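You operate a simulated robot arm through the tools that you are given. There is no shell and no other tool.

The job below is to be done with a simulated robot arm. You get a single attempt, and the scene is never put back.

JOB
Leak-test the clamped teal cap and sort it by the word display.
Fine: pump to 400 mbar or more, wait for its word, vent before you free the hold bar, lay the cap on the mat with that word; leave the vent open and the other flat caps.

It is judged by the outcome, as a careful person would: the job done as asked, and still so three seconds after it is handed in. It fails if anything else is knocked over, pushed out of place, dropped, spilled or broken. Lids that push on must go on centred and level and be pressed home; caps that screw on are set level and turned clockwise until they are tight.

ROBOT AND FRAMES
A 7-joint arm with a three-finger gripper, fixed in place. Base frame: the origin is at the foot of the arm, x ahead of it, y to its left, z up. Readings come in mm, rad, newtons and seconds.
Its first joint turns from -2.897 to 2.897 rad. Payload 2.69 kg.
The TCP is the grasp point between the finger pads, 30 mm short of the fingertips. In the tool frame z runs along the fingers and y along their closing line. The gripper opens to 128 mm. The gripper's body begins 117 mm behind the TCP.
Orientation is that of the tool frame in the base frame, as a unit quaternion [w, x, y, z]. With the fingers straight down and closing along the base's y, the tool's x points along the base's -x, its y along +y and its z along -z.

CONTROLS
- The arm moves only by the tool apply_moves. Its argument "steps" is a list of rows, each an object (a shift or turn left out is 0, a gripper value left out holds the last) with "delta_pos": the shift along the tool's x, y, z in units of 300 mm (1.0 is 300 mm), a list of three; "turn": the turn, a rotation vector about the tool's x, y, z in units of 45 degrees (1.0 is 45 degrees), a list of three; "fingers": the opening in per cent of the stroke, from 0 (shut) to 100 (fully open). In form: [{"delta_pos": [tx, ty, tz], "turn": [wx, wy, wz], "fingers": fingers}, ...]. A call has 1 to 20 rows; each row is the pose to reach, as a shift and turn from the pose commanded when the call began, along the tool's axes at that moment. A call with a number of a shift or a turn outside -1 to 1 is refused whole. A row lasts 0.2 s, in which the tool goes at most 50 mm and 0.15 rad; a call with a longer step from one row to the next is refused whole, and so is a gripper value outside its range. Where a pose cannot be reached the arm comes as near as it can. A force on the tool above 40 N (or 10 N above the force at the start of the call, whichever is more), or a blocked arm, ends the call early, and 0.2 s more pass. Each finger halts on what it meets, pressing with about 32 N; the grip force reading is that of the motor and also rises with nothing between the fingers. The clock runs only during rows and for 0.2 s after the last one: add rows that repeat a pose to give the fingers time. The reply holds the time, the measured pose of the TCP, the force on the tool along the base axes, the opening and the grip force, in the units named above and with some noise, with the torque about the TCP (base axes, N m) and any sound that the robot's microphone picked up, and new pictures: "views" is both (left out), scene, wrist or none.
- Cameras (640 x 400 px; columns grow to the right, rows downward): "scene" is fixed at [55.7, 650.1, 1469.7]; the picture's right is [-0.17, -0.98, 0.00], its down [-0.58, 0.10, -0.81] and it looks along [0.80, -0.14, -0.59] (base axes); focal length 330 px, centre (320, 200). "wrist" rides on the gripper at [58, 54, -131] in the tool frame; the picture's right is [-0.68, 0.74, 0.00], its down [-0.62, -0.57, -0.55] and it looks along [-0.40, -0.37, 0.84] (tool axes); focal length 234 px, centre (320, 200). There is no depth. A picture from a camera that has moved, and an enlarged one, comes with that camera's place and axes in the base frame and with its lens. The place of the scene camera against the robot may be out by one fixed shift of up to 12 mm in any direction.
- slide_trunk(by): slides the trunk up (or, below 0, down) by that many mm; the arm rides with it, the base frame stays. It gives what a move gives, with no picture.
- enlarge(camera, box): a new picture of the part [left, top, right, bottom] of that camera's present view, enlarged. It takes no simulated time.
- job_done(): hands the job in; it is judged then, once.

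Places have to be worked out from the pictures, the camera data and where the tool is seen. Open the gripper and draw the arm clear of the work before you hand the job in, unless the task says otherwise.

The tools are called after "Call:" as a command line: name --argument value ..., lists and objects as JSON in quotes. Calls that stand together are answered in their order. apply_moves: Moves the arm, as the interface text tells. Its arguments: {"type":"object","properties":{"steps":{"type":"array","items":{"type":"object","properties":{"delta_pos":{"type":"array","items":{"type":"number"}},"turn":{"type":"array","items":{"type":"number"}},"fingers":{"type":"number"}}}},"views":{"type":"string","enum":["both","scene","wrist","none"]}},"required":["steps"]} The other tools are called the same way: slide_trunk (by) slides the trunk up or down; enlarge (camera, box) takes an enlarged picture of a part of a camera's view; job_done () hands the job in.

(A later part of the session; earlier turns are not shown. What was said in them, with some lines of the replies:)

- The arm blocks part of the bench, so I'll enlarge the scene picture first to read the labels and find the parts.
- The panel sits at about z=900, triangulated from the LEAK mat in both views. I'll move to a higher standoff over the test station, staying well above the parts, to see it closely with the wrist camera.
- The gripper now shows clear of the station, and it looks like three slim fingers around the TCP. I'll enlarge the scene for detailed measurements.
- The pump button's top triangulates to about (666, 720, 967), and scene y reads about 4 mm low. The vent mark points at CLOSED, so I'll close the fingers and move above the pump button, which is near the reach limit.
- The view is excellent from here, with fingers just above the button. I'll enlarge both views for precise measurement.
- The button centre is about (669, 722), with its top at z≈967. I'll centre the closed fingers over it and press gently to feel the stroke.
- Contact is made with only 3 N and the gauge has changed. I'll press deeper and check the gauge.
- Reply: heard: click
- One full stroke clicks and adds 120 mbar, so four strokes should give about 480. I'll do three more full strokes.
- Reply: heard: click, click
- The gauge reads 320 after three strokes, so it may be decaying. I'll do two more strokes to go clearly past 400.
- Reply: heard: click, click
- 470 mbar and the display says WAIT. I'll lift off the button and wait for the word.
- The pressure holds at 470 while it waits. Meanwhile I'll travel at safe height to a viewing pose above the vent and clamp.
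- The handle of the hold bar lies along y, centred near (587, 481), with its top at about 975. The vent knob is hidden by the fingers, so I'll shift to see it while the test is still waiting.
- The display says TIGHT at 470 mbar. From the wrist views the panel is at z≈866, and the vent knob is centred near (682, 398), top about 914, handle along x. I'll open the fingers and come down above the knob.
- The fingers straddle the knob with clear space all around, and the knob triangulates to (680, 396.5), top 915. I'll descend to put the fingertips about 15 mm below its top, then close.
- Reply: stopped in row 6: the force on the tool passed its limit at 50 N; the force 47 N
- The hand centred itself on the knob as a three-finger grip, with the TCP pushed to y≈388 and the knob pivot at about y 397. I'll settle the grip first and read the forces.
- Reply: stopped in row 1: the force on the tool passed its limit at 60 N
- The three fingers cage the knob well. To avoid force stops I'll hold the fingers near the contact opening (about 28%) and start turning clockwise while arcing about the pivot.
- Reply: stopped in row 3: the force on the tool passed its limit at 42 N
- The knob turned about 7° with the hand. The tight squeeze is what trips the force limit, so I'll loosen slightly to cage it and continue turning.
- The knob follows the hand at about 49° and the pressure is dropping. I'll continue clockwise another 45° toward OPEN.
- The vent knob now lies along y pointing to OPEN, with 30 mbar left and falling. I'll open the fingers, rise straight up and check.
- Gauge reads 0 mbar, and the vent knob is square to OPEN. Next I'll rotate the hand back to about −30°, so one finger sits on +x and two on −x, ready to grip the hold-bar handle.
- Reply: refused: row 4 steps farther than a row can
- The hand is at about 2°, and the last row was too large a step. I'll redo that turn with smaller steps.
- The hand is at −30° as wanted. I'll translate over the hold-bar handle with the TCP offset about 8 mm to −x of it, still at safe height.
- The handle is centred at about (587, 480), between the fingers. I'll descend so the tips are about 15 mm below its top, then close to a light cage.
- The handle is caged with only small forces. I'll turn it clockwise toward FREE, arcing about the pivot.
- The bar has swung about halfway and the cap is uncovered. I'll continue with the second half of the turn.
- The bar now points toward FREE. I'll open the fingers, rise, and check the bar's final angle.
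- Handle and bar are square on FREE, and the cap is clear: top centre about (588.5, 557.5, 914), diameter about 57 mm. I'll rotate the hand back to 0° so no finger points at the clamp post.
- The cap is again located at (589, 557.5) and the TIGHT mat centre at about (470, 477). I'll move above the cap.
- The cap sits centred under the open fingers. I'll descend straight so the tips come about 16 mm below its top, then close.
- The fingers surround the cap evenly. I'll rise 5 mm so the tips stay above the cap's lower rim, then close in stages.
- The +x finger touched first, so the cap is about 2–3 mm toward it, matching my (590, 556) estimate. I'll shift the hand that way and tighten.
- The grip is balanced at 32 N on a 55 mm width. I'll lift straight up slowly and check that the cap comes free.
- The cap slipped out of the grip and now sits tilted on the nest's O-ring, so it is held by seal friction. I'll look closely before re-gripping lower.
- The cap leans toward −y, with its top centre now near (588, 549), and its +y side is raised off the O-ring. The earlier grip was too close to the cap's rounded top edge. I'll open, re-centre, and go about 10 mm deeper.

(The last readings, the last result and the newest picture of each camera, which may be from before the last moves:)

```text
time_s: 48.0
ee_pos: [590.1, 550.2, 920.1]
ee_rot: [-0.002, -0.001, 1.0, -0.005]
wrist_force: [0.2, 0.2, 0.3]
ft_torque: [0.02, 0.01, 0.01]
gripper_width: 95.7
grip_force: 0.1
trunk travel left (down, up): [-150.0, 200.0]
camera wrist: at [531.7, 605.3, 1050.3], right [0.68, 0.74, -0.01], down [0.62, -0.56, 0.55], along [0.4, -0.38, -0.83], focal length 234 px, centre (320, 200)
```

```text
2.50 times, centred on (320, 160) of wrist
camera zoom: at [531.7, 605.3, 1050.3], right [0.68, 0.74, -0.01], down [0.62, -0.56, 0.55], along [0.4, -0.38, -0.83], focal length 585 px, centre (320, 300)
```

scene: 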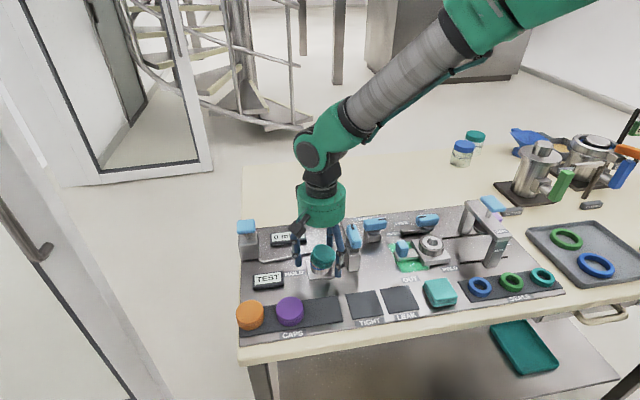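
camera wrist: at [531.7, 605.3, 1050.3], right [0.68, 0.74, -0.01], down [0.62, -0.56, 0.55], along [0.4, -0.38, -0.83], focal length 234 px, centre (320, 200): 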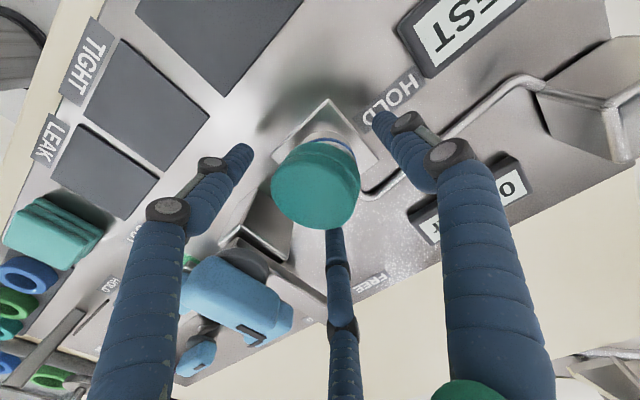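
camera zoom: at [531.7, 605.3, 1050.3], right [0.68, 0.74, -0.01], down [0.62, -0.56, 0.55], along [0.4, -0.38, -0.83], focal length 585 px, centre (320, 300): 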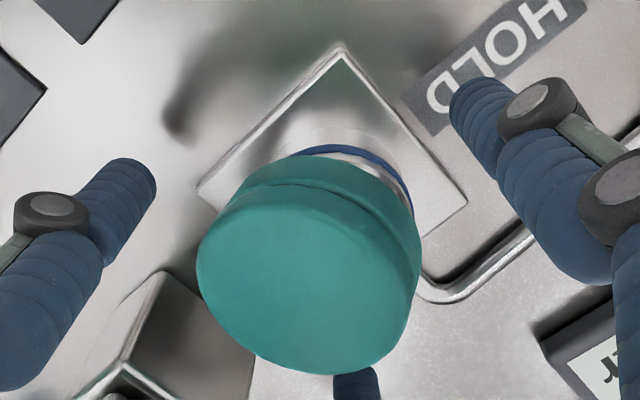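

The cap rests loosely tilted inside the open fingers. I'll close gradually so the fingers centre and straighten it.

Call:
apply_moves --steps '[{"delta_pos": [0, 0.003, 0], "fingers": 60}, {"delta_pos": [0, 0.006, 0], "fingers": 54}, {"delta_pos": [0, 0.008, 0], "fingers": 50}, {"delta_pos": [0, 0.01, 0], "fingers": 46}, {"delta_pos": [0, 0.01, 0], "fingers": 43}, {"delta_pos": [0, 0.01, 0], "fingers": 40}, {"delta_pos": [0, 0.01, 0], "fingers": 37}]'

Call:
enlarge --camera "scene" --box '[290, 220, 360, 290]'

Call:
enlarge --camera "wrist" --box '[220, 80, 420, 240]'

```text
time_s: 49.6
ee_pos: [587.7, 555.3, 921.4]
ee_rot: [-0.002, -0.001, 1.0, -0.004]
wrist_force: [-0.3, -1.9, 1.9]
ft_torque: [-0.06, 0.0, -0.01]
gripper_width: 60.8
grip_force: 9.5
trunk travel left (down, up): [-150.0, 200.0]
camera wrist: at [530.9, 609.4, 1050.8], right [0.68, 0.74, -0.01], down [0.62, -0.56, 0.55], along [0.4, -0.38, -0.83], focal length 234 px, centre (320, 200)
```

scene: 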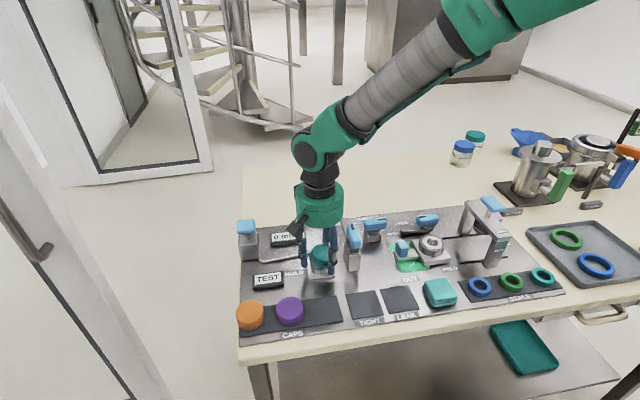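
wrist: 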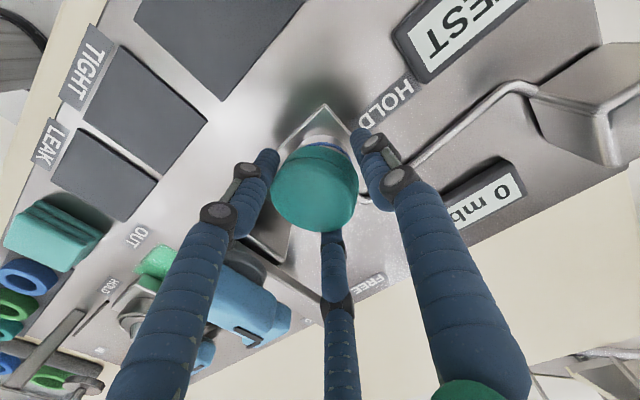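

```text
5.71 times, centred on (325, 255) of scene
camera zoom: at [55.7, 650.1, 1469.7], right [-0.17, -0.98, 0.0], down [-0.58, 0.1, -0.81], along [0.8, -0.14, -0.59], focal length 1888 px, centre (291, -114)
```

zoom: 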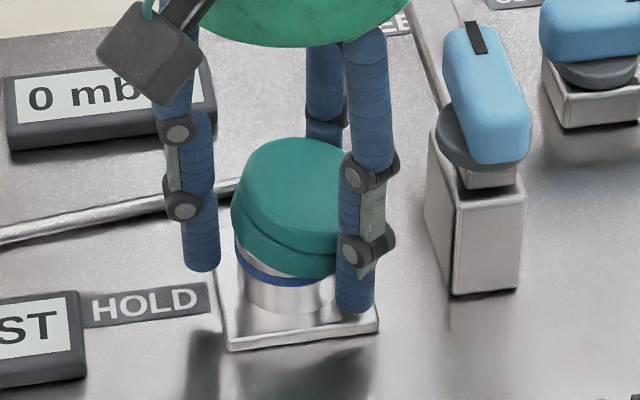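

```text
2.50 times, centred on (320, 160) of wrist
camera zoom: at [530.9, 609.4, 1050.8], right [0.68, 0.74, -0.01], down [0.62, -0.56, 0.55], along [0.4, -0.38, -0.83], focal length 585 px, centre (320, 300)
```

zoom: 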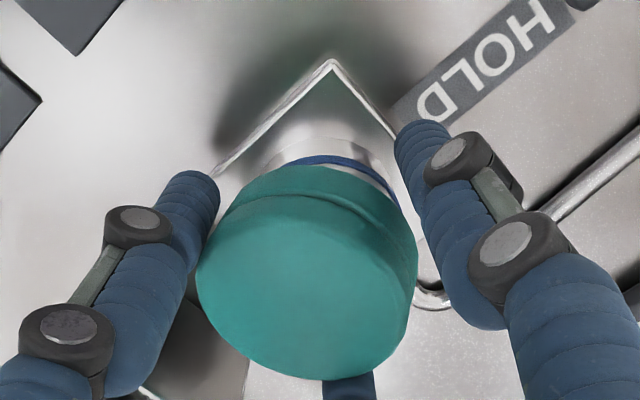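

The fingers touch the cap, which is still slightly tilted. I'll tighten fully in place and see whether it straightens.

Call:
apply_moves --steps '[{"fingers": 34}, {"fingers": 31}, {"fingers": 28}, {"fingers": 25}]'

Call:
enlarge --camera "scene" --box '[290, 220, 360, 290]'

Call:
enlarge --camera "wrist" --box '[220, 80, 420, 240]'

```text
time_s: 50.6
ee_pos: [588.9, 554.5, 920.8]
ee_rot: [-0.002, 0.0, 1.0, -0.004]
wrist_force: [0.3, -1.3, 2.7]
ft_torque: [-0.05, 0.03, -0.01]
gripper_width: 60.5
grip_force: 20.4
trunk travel left (down, up): [-150.0, 200.0]
camera wrist: at [531.0, 609.4, 1050.8], right [0.68, 0.74, -0.01], down [0.62, -0.56, 0.55], along [0.4, -0.38, -0.83], focal length 234 px, centre (320, 200)
```

scene: 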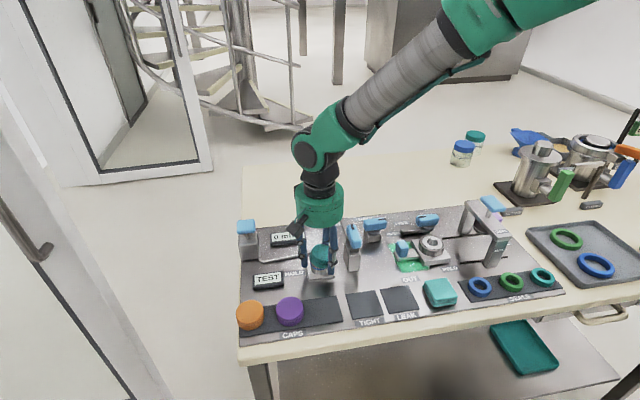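
wrist: 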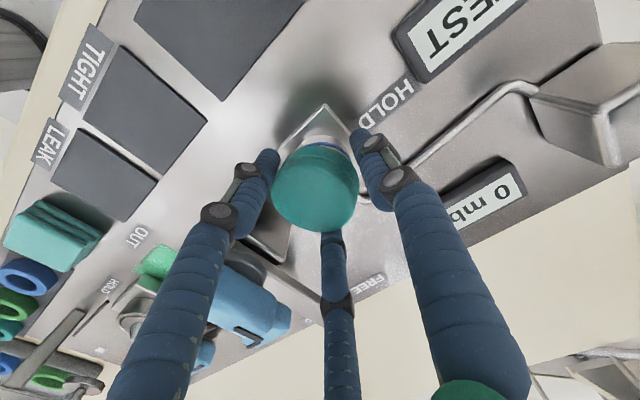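

```text
5.71 times, centred on (325, 255) of scene
camera zoom: at [55.7, 650.1, 1469.7], right [-0.17, -0.98, 0.0], down [-0.58, 0.1, -0.81], along [0.8, -0.14, -0.59], focal length 1888 px, centre (291, -114)
```

zoom: 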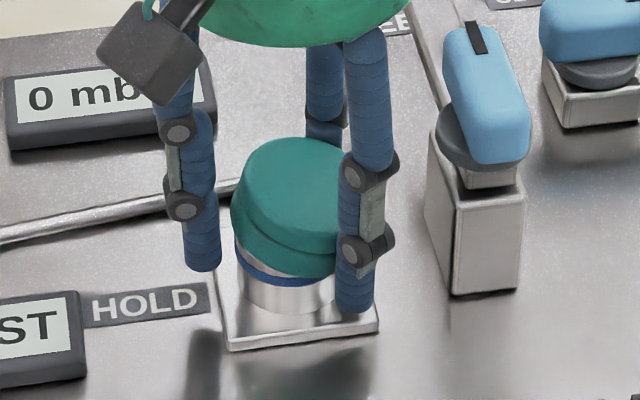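

```text
2.50 times, centred on (320, 160) of wrist
camera zoom: at [531.0, 609.4, 1050.8], right [0.68, 0.74, -0.01], down [0.62, -0.56, 0.55], along [0.4, -0.38, -0.83], focal length 585 px, centre (320, 300)
```

zoom: 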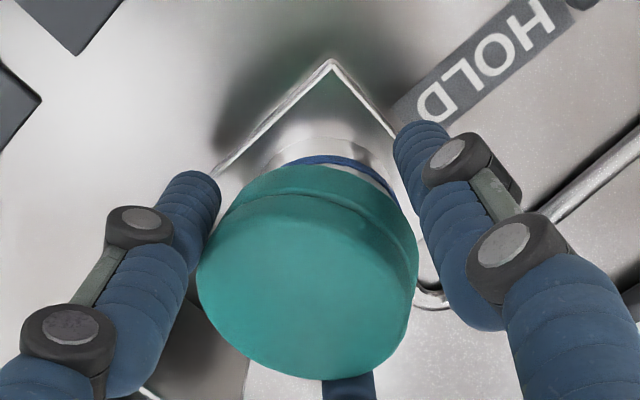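

The cap is jammed slightly tilted against the spigot, but held. I'll lift slowly a few millimetres at a time with full grip so it can straighten as it comes off the O-ring.

Call:
apply_moves --steps '[{"delta_pos": [0, 0, 0], "fingers": 10}, {"delta_pos": [0, 0, -0.004]}, {"delta_pos": [0, 0, -0.008]}, {"delta_pos": [0, 0, -0.012]}, {"delta_pos": [0, 0, -0.016]}, {"delta_pos": [0, 0, -0.02]}]'

Call:
enlarge --camera "scene" --box '[290, 220, 360, 290]'

Call:
enlarge --camera "wrist" --box '[220, 80, 420, 240]'

```text
time_s: 52.0
ee_pos: [589.5, 553.9, 928.4]
ee_rot: [-0.001, 0.0, 1.0, -0.004]
wrist_force: [0.2, -0.4, -0.5]
ft_torque: [0.01, 0.01, 0.02]
gripper_width: 60.0
grip_force: 32.7
trunk travel left (down, up): [-150.0, 200.0]
camera wrist: at [531.0, 609.6, 1056.7], right [0.68, 0.74, -0.01], down [0.62, -0.56, 0.55], along [0.4, -0.38, -0.83], focal length 234 px, centre (320, 200)
```

scene: 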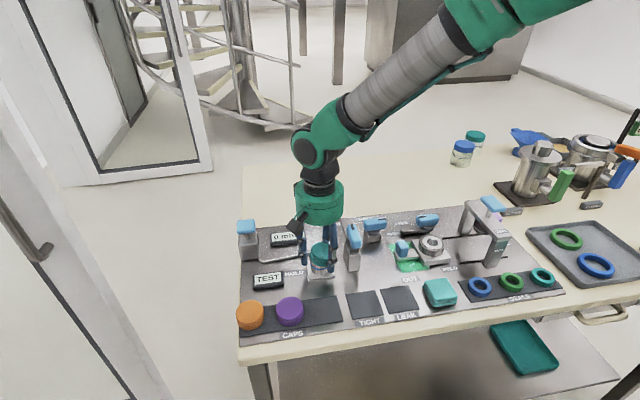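
wrist: 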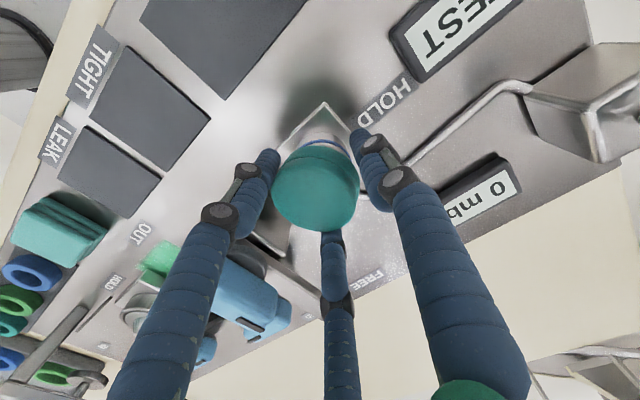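

```text
5.71 times, centred on (325, 255) of scene
camera zoom: at [55.7, 650.1, 1469.7], right [-0.17, -0.98, 0.0], down [-0.58, 0.1, -0.81], along [0.8, -0.14, -0.59], focal length 1888 px, centre (291, -114)
```

zoom: 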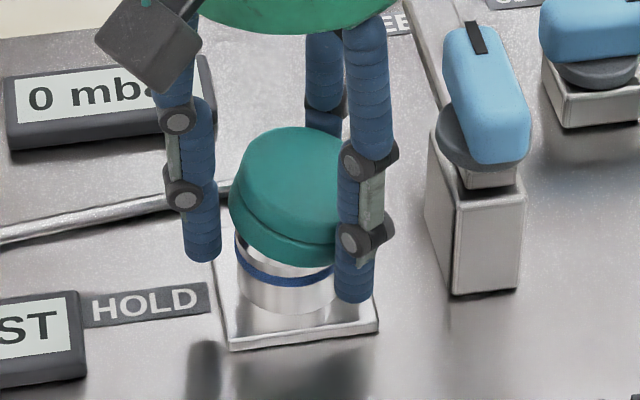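

```text
2.50 times, centred on (320, 160) of wrist
camera zoom: at [531.0, 609.6, 1056.7], right [0.68, 0.74, -0.01], down [0.62, -0.56, 0.55], along [0.4, -0.38, -0.83], focal length 585 px, centre (320, 300)
```

zoom: 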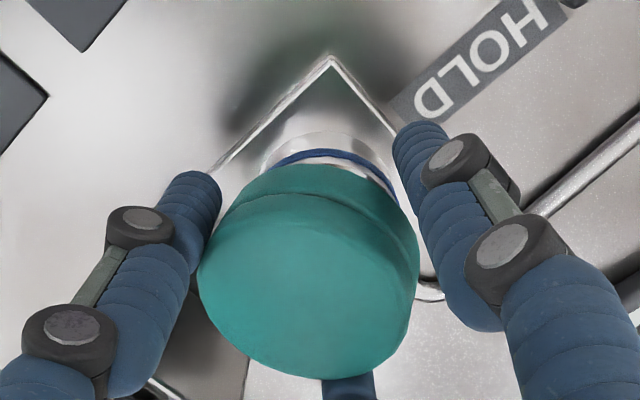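

The cap is coming up with the hand, and the O-ring is now fully visible below it. I'll keep lifting slowly.

Call:
apply_moves --steps '[{"delta_pos": [0, 0, -0.01]}, {"delta_pos": [0, 0, -0.025]}, {"delta_pos": [0, 0, -0.045]}, {"delta_pos": [0, 0, -0.07]}, {"delta_pos": [0, 0, -0.1]}, {"delta_pos": [0, 0, -0.13]}, {"delta_pos": [0, 0, -0.16]}, {"delta_pos": [0, 0, -0.19]}, {"delta_pos": [0, 0, -0.19]}]'

Call:
enlarge --camera "scene" --box '[290, 200, 370, 290]'

Call:
enlarge --camera "wrist" --box '[220, 80, 420, 240]'

```text
time_s: 54.0
ee_pos: [589.6, 554.3, 984.9]
ee_rot: [-0.003, -0.001, 1.0, -0.004]
wrist_force: [-0.8, -0.5, -0.6]
ft_torque: [0.01, -0.04, 0.01]
gripper_width: 59.3
grip_force: 32.2
trunk travel left (down, up): [-150.0, 200.0]
camera wrist: at [531.4, 609.9, 1114.6], right [0.68, 0.74, -0.01], down [0.62, -0.56, 0.55], along [0.4, -0.38, -0.83], focal length 234 px, centre (320, 200)
```

scene: 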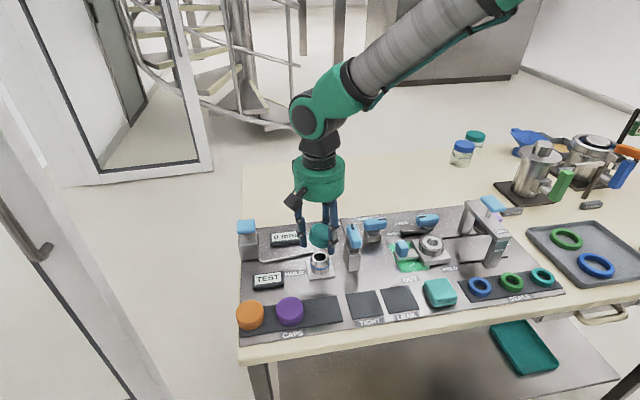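
wrist: 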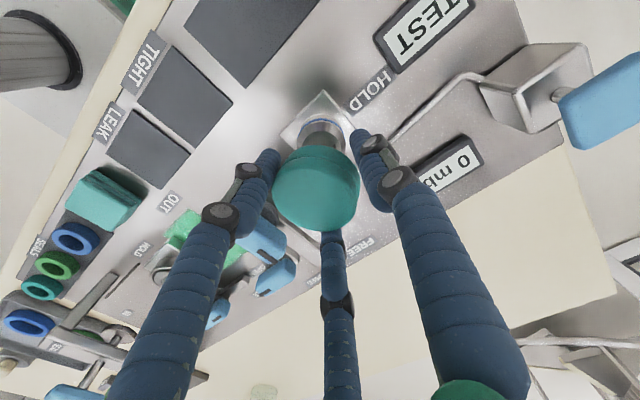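

```text
4.44 times, centred on (330, 245) of scene
camera zoom: at [55.7, 650.1, 1469.7], right [-0.17, -0.98, 0.0], down [-0.58, 0.1, -0.81], along [0.8, -0.14, -0.59], focal length 1468 px, centre (276, 0)
```

zoom: 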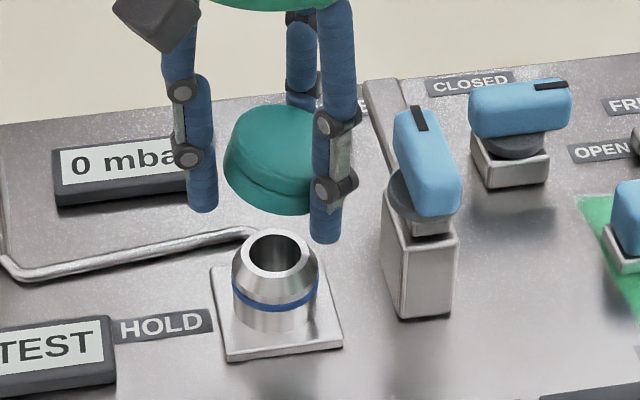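

```text
2.50 times, centred on (320, 160) of wrist
camera zoom: at [531.4, 609.9, 1114.6], right [0.68, 0.74, -0.01], down [0.62, -0.56, 0.55], along [0.4, -0.38, -0.83], focal length 585 px, centre (320, 300)
```

zoom: 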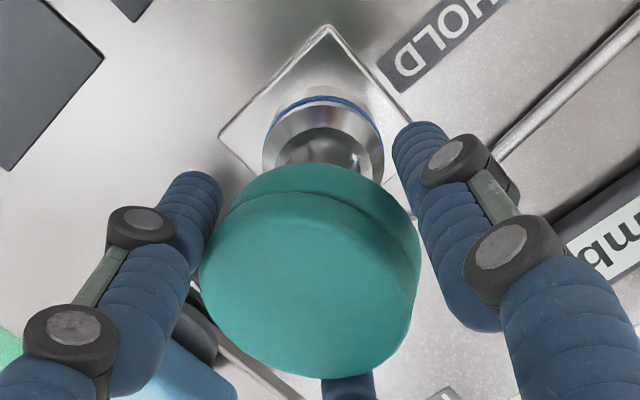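

The cap is off the spigot and held, slightly tilted. I'll carry it gently, first toward −x away from the clamp and then over the TIGHT mat near (470, 477).

Call:
apply_moves --steps '[{"delta_pos": [0.05, 0, -0.03]}, {"delta_pos": [0.12, 0, -0.05]}, {"delta_pos": [0.2, 0, -0.05]}, {"delta_pos": [0.28, -0.03, -0.05]}, {"delta_pos": [0.35, -0.09, -0.05]}, {"delta_pos": [0.397, -0.16, -0.05]}, {"delta_pos": [0.397, -0.22, -0.05]}, {"delta_pos": [0.397, -0.25, -0.05]}, {"delta_pos": [0.397, -0.25, -0.05]}]'

Call:
enlarge --camera "scene" --box '[310, 210, 430, 330]'

Call:
enlarge --camera "wrist" --box '[200, 40, 440, 240]'

```text
time_s: 56.0
ee_pos: [470.7, 478.3, 1000.9]
ee_rot: [-0.002, 0.0, 1.0, -0.004]
wrist_force: [-0.6, 0.5, -1.1]
ft_torque: [0.02, 0.01, -0.03]
gripper_width: 58.8
grip_force: 32.0
trunk travel left (down, up): [-150.0, 200.0]
camera wrist: at [412.4, 533.3, 1130.0], right [0.68, 0.74, -0.01], down [0.62, -0.56, 0.55], along [0.4, -0.38, -0.83], focal length 234 px, centre (320, 200)
```

scene: 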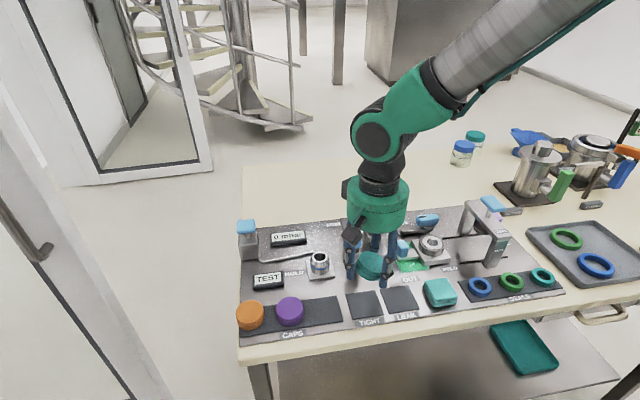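
wrist: 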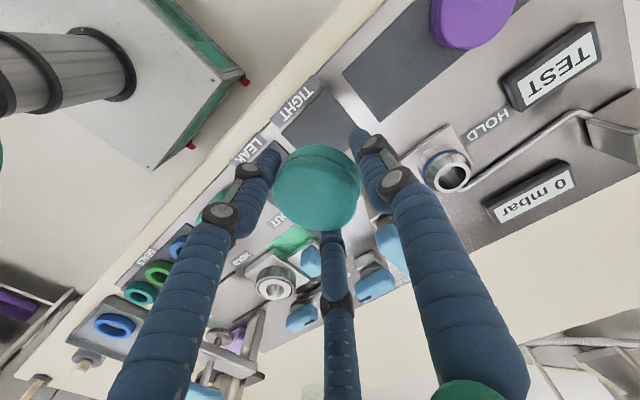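

```text
3.33 times, centred on (370, 270) of scene
camera zoom: at [55.7, 650.1, 1469.7], right [-0.17, -0.98, 0.0], down [-0.58, 0.1, -0.81], along [0.8, -0.14, -0.59], focal length 1101 px, centre (153, -33)
```

zoom: 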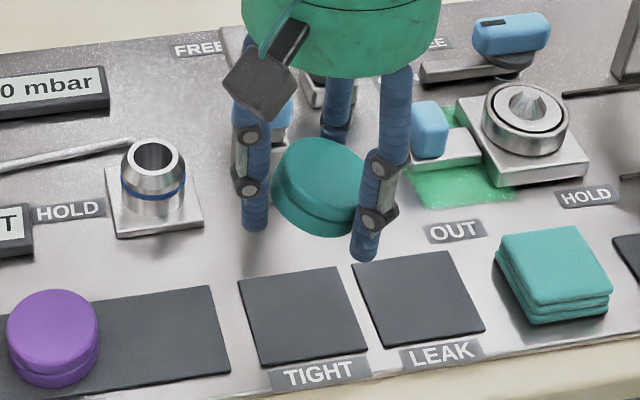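

```text
2.00 times, centred on (320, 140) of wrist
camera zoom: at [412.4, 533.3, 1130.0], right [0.68, 0.74, -0.01], down [0.62, -0.56, 0.55], along [0.4, -0.38, -0.83], focal length 468 px, centre (320, 320)
```

zoom: 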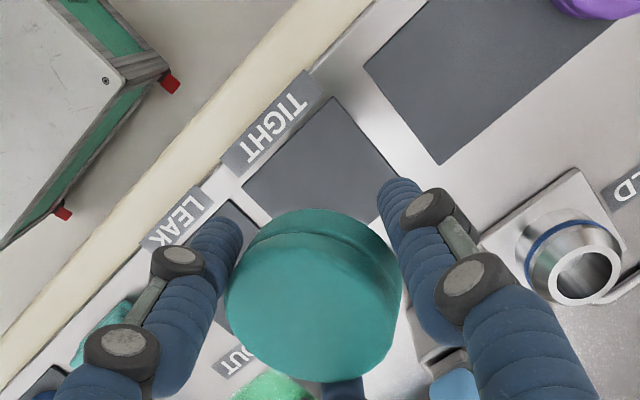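

The TIGHT mat centre works out at (470, 479) from the wrist view and (472, 479) from the scene, right under the cap. I'll lower to just above the mat.

Call:
apply_moves --steps '[{"delta_pos": [-0.003, 0.003, 0.08]}, {"delta_pos": [-0.003, 0.003, 0.16]}, {"delta_pos": [-0.003, 0.003, 0.22]}, {"delta_pos": [-0.003, 0.003, 0.26]}, {"delta_pos": [-0.003, 0.003, 0.285]}, {"delta_pos": [-0.003, 0.003, 0.295]}, {"delta_pos": [-0.003, 0.003, 0.295]}]'

Call:
enlarge --camera "scene" --box '[320, 240, 420, 330]'

Call:
enlarge --camera "wrist" --box '[200, 40, 440, 240]'

```text
time_s: 57.6
ee_pos: [472.1, 478.5, 911.8]
ee_rot: [-0.002, -0.001, 1.0, -0.004]
wrist_force: [-0.2, 0.1, 0.1]
ft_torque: [-0.03, 0.02, 0.0]
gripper_width: 58.4
grip_force: 32.3
trunk travel left (down, up): [-150.0, 200.0]
camera wrist: at [414.2, 533.5, 1042.7], right [0.68, 0.74, -0.01], down [0.62, -0.56, 0.55], along [0.4, -0.38, -0.83], focal length 234 px, centre (320, 200)
```

scene: 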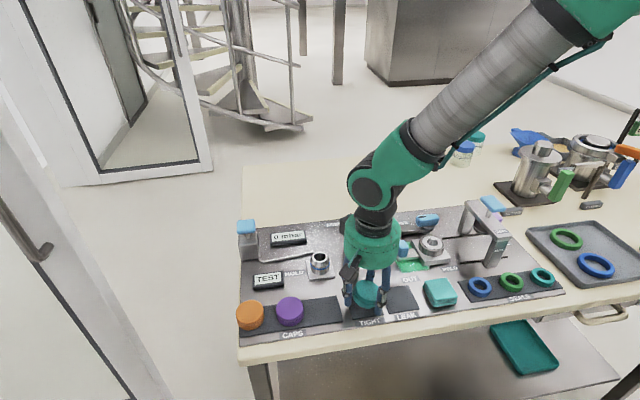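
wrist: 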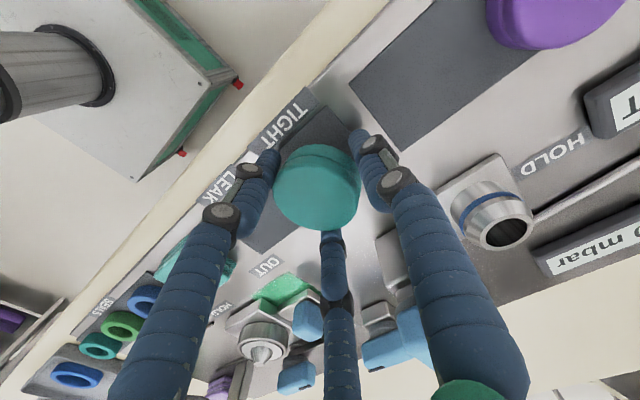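

```text
4.44 times, centred on (370, 285) of scene
camera zoom: at [55.7, 650.1, 1469.7], right [-0.17, -0.98, 0.0], down [-0.58, 0.1, -0.81], along [0.8, -0.14, -0.59], focal length 1468 px, centre (98, -178)
```

zoom: 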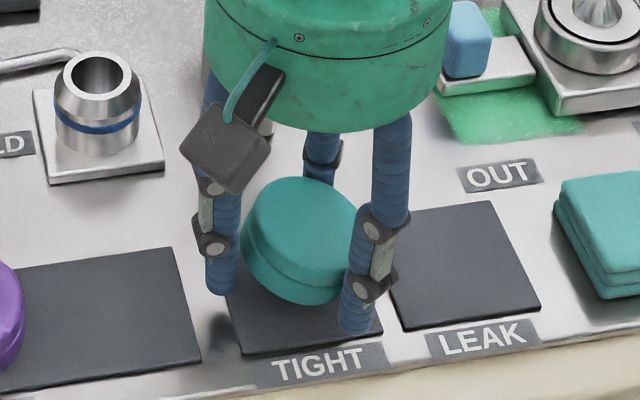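

```text
2.00 times, centred on (320, 140) of wrist
camera zoom: at [414.2, 533.5, 1042.7], right [0.68, 0.74, -0.01], down [0.62, -0.56, 0.55], along [0.4, -0.38, -0.83], focal length 468 px, centre (320, 320)
```

zoom: 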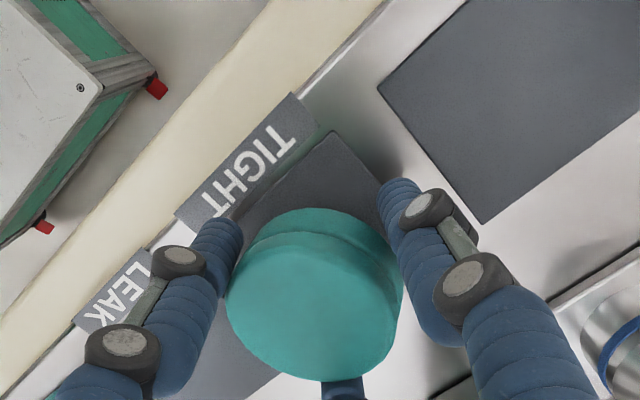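

The cap hangs just above the mat, well centred. I'll creep down in small steps watching for contact.

Call:
apply_moves --steps '[{"delta_pos": [0, 0, 0.008]}, {"delta_pos": [0, 0, 0.016]}, {"delta_pos": [0, 0, 0.024]}, {"delta_pos": [0, 0, 0.024]}]' --views "none"

Call:
apply_moves --steps '[{"delta_pos": [0, 0, 0.007]}, {"delta_pos": [0, 0, 0.007]}]' --views "none"

```text
time_s: 58.6
ee_pos: [471.1, 478.8, 903.3]
ee_rot: [-0.002, -0.001, 1.0, -0.004]
wrist_force: [0.4, 0.8, 0.8]
ft_torque: [-0.01, 0.0, -0.04]
gripper_width: 57.2
grip_force: 32.2
trunk travel left (down, up): [-150.0, 200.0]
```

```text
time_s: 59.2
ee_pos: [472.7, 478.8, 901.7]
ee_rot: [-0.002, -0.001, 1.0, -0.004]
wrist_force: [0.2, -0.4, -0.6]
ft_torque: [-0.03, 0.02, -0.02]
gripper_width: 57.2
grip_force: 31.8
trunk travel left (down, up): [-150.0, 200.0]
```

No clear contact force yet, though the width shrank a little, a sign of the cap levelling. I'll continue in 2 mm steps.

Call:
apply_moves --steps '[{"delta_pos": [0, 0, 0.007]}, {"delta_pos": [0, 0, 0.007]}]' --views "none"

Call:
enlarge --camera "scene" --box '[330, 255, 410, 330]'

```text
time_s: 59.8
ee_pos: [472.4, 479.3, 900.9]
ee_rot: [-0.002, -0.001, 1.0, -0.004]
wrist_force: [1.1, -1.6, 4.0]
ft_torque: [0.07, -0.05, -0.01]
gripper_width: 57.0
grip_force: 31.9
trunk travel left (down, up): [-150.0, 200.0]
```

```text
5.33 times, centred on (370, 292) of scene
camera zoom: at [55.7, 650.1, 1469.7], right [-0.17, -0.98, 0.0], down [-0.58, 0.1, -0.81], along [0.8, -0.14, -0.59], focal length 1762 px, centre (53, -293)
```

zoom: 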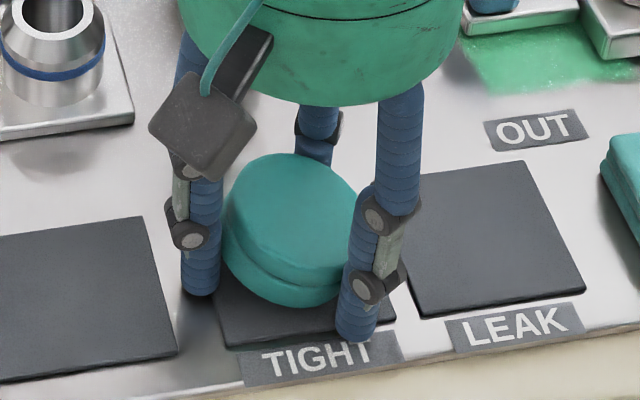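

First contact is at 4 N. I'll press a little further to level the cap on the mat.

Call:
apply_moves --steps '[{"delta_pos": [0, 0, 0.005]}, {"delta_pos": [0, 0, 0.01]}]' --views "none"

Call:
enlarge --camera "scene" --box '[330, 255, 410, 330]'

```text
time_s: 60.4
ee_pos: [471.6, 479.4, 901.2]
ee_rot: [0.0, 0.0, 1.0, -0.003]
wrist_force: [-1.9, -11.6, 35.8]
ft_torque: [-0.18, -0.54, -0.19]
gripper_width: 57.3
grip_force: 32.1
trunk travel left (down, up): [-150.0, 200.0]
```

```text
5.33 times, centred on (370, 292) of scene
camera zoom: at [55.7, 650.1, 1469.7], right [-0.17, -0.98, 0.0], down [-0.58, 0.1, -0.81], along [0.8, -0.14, -0.59], focal length 1762 px, centre (53, -293)
```

zoom: 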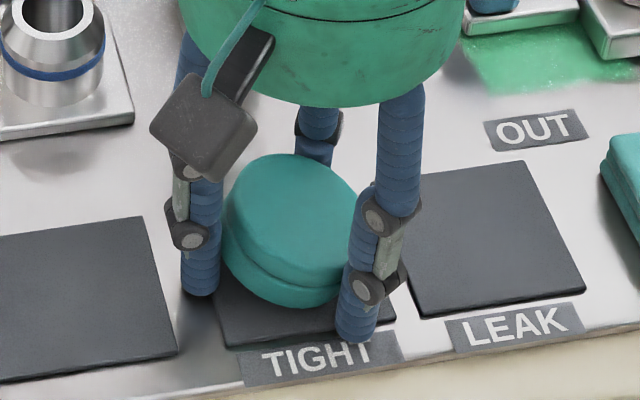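

The force is now hard contact of the fingertips on the panel at z≈871, so the cap's low edge is at the mat. I'll back off about 1.5 mm, then open slowly so it settles flat.

Call:
apply_moves --steps '[{"delta_pos": [0, 0, -0.003]}, {"delta_pos": [0, 0, -0.005], "fingers": 44}, {"delta_pos": [0, 0, -0.005], "fingers": 45}, {"delta_pos": [0, 0, -0.005], "fingers": 46}, {"delta_pos": [0, 0, -0.005], "fingers": 47}, {"delta_pos": [0, 0, -0.005], "fingers": 49}]'

Call:
enlarge --camera "scene" --box '[330, 255, 410, 330]'

Call:
enlarge --camera "wrist" --box '[220, 60, 420, 240]'

```text
time_s: 61.8
ee_pos: [471.8, 479.7, 900.4]
ee_rot: [0.0, 0.0, 1.0, -0.002]
wrist_force: [5.9, 9.5, 29.6]
ft_torque: [-0.38, -1.02, 0.27]
gripper_width: 59.5
grip_force: 0.0
trunk travel left (down, up): [-150.0, 200.0]
camera wrist: at [413.1, 535.4, 1030.2], right [0.67, 0.74, 0.0], down [0.62, -0.56, 0.55], along [0.4, -0.37, -0.83], focal length 234 px, centre (320, 200)
```

scene: 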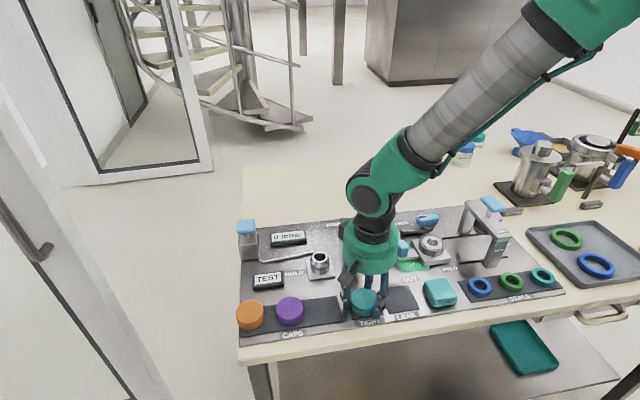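
wrist: 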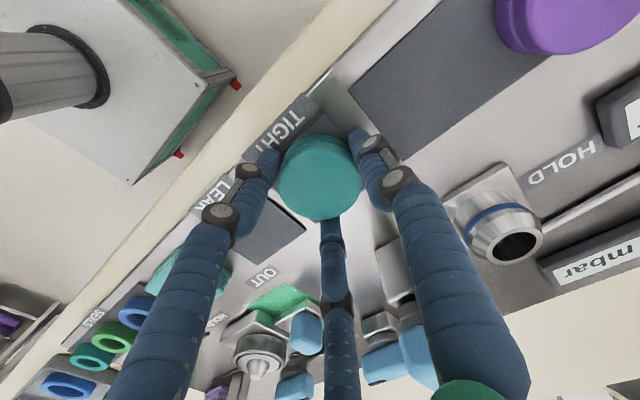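

```text
5.33 times, centred on (370, 292) of scene
camera zoom: at [55.7, 650.1, 1469.7], right [-0.17, -0.98, 0.0], down [-0.58, 0.1, -0.81], along [0.8, -0.14, -0.59], focal length 1762 px, centre (53, -293)
```

zoom: 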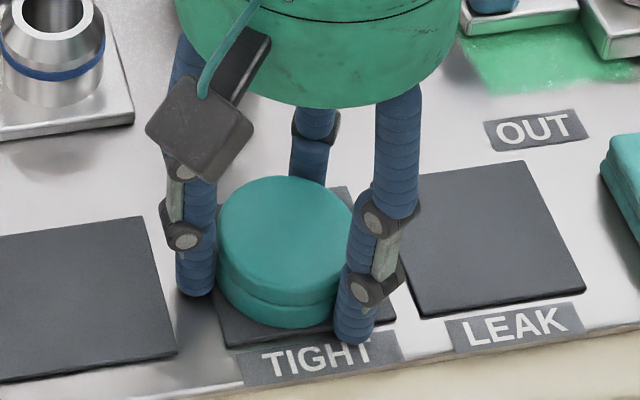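

```text
2.22 times, centred on (320, 150) of wrist
camera zoom: at [413.1, 535.4, 1030.2], right [0.67, 0.74, 0.0], down [0.62, -0.56, 0.55], along [0.4, -0.37, -0.83], focal length 520 px, centre (320, 311)
```

zoom: 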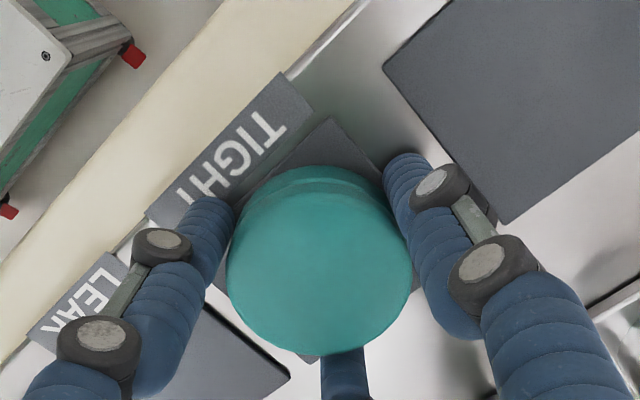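

The cap now lies flat on the TIGHT mat. The fingertips still press the panel, so I'll raise a few millimetres, open wide, and then lift straight up.

Call:
apply_moves --steps '[{"delta_pos": [0, 0, -0.008]}, {"delta_pos": [0, 0, -0.012], "fingers": 55}, {"delta_pos": [0, 0, -0.012], "fingers": 65}, {"delta_pos": [0, 0, -0.012], "fingers": 70}, {"delta_pos": [0, 0, -0.06]}, {"delta_pos": [0, 0, -0.14]}, {"delta_pos": [0, 0, -0.24]}, {"delta_pos": [0, 0, -0.36]}, {"delta_pos": [0, 0, -0.48]}, {"delta_pos": [0, 0, -0.6]}, {"delta_pos": [0, 0, -0.6]}]'

Call:
enlarge --camera "scene" --box '[320, 240, 420, 330]'

Call:
enlarge --camera "scene" --box '[230, 200, 540, 345]'

```text
time_s: 64.2
ee_pos: [470.6, 483.8, 1082.9]
ee_rot: [-0.002, -0.001, 1.0, -0.005]
wrist_force: [-0.3, -1.0, 0.5]
ft_torque: [0.03, -0.05, -0.01]
gripper_width: 89.8
grip_force: 0.0
trunk travel left (down, up): [-150.0, 200.0]
camera wrist: at [412.0, 538.9, 1212.1], right [0.68, 0.74, -0.01], down [0.62, -0.56, 0.55], along [0.4, -0.38, -0.83], focal length 234 px, centre (320, 200)
```

scene: 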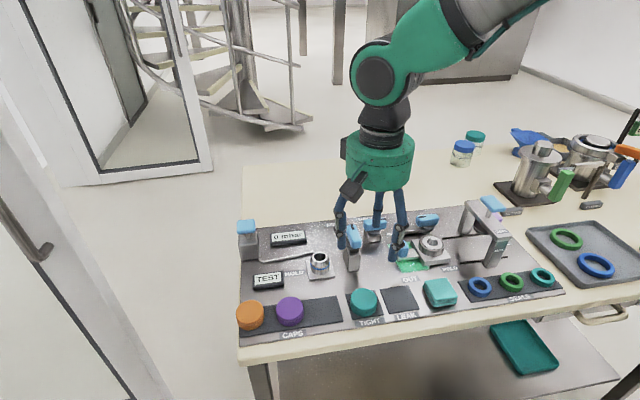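
wrist: 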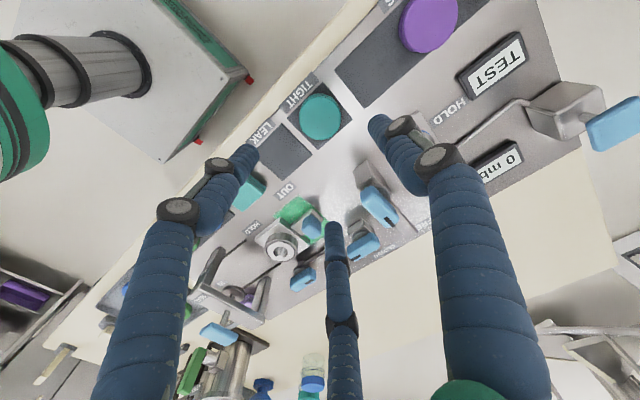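

```text
4.44 times, centred on (370, 285) of scene
camera zoom: at [55.7, 650.1, 1469.7], right [-0.17, -0.98, 0.0], down [-0.58, 0.1, -0.81], along [0.8, -0.14, -0.59], focal length 1468 px, centre (98, -178)
```

zoom: 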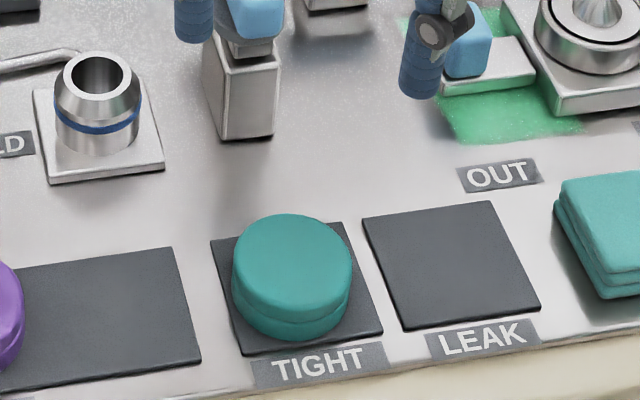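

```text
2.06 times, centred on (385, 272) of scene
camera zoom: at [55.7, 650.1, 1469.7], right [-0.17, -0.98, 0.0], down [-0.58, 0.1, -0.81], along [0.8, -0.14, -0.59], focal length 682 px, centre (186, 50)
```

zoom: 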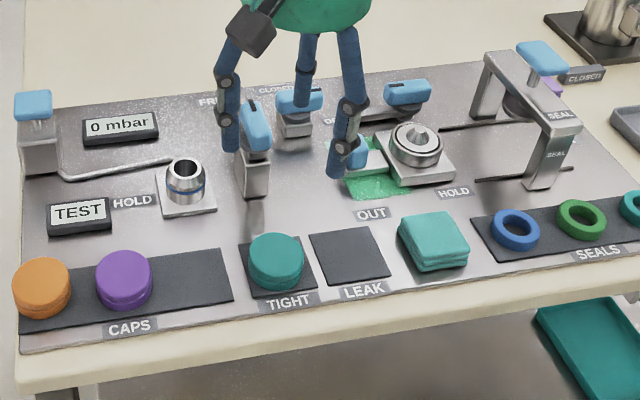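

The teal cap lies flat and centred on TIGHT, the vent is open, the bar is free, and the other caps are untouched. I'll draw the arm back clear of the work and take a final look.

Call:
apply_moves --steps '[{"delta_pos": [0, 0, -0.12]}, {"delta_pos": [0.06, 0, -0.24]}, {"delta_pos": [0.15, 0, -0.36]}, {"delta_pos": [0.25, 0.03, -0.48]}, {"delta_pos": [0.35, 0.06, -0.55]}, {"delta_pos": [0.45, 0.08, -0.6]}, {"delta_pos": [0.55, 0.1, -0.6]}, {"delta_pos": [0.55, 0.1, -0.6]}]'

Call:
enlarge --camera "scene" --box '[230, 200, 540, 345]'

```text
time_s: 66.0
ee_pos: [308.0, 512.1, 1260.8]
ee_rot: [-0.002, -0.001, 1.0, -0.004]
wrist_force: [-1.2, -0.3, 0.3]
ft_torque: [-0.03, -0.05, -0.01]
gripper_width: 89.5
grip_force: 0.0
trunk travel left (down, up): [-150.0, 200.0]
camera wrist: at [249.7, 566.3, 1389.8], right [0.68, 0.74, -0.01], down [0.62, -0.56, 0.55], along [0.4, -0.38, -0.83], focal length 234 px, centre (320, 200)
```

scene: 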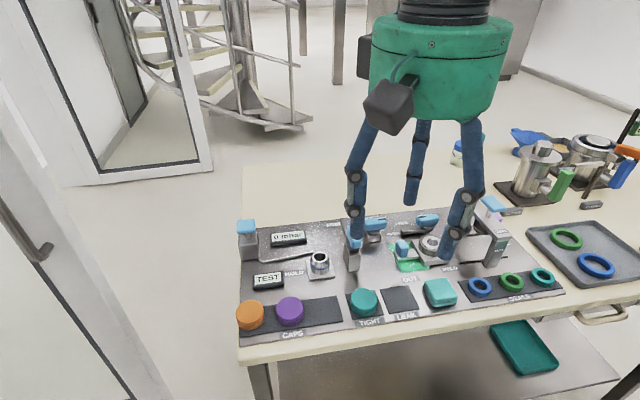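
wrist: 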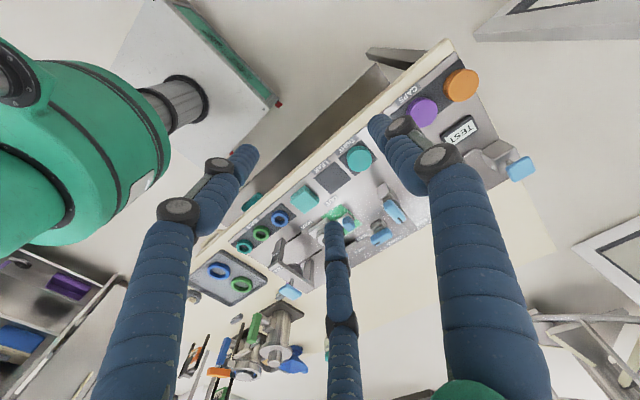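

```text
2.06 times, centred on (385, 272) of scene
camera zoom: at [55.7, 650.1, 1469.7], right [-0.17, -0.98, 0.0], down [-0.58, 0.1, -0.81], along [0.8, -0.14, -0.59], focal length 682 px, centre (186, 50)
```

zoom: 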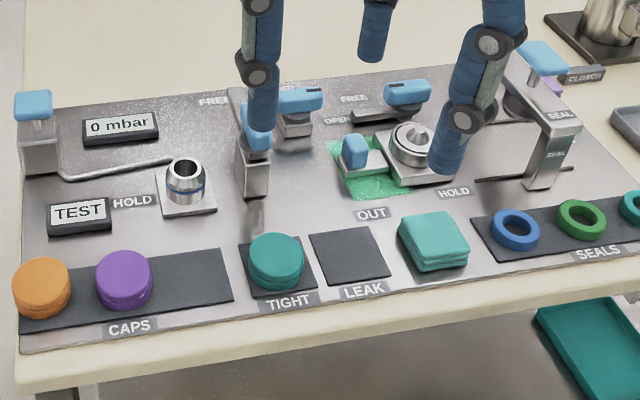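

The gripper is open and the arm is well clear. The cap rests flat on TIGHT, the vent is at OPEN with 0 mbar, and nothing else has moved, so I'm handing the job in.

Call:
job_done

```text
The job is handed in.
```

The teal cap tested TIGHT and now lies flat and centred on the TIGHT mat. I've handed the job in, and no verdict has come back yet.

- **Test:** I pumped to 470 mbar with five strokes. The pressure held at 470 while the display said WAIT, then it showed TIGHT.
- **Vent and hold bar:** I turned the vent to OPEN, and the gauge read 0 mbar before I swung the hold bar to FREE. The vent is still open.
- **Cap:** On the first lift it slipped out of the grip and was left tilted on its O-ring. I gripped it lower and lifted it off, and it settled flat when I let go on the mat.
- **Everything else:** The orange and purple caps and the other parts show no change in the final pictures. The gripper is open and the arm is clear of the bench.
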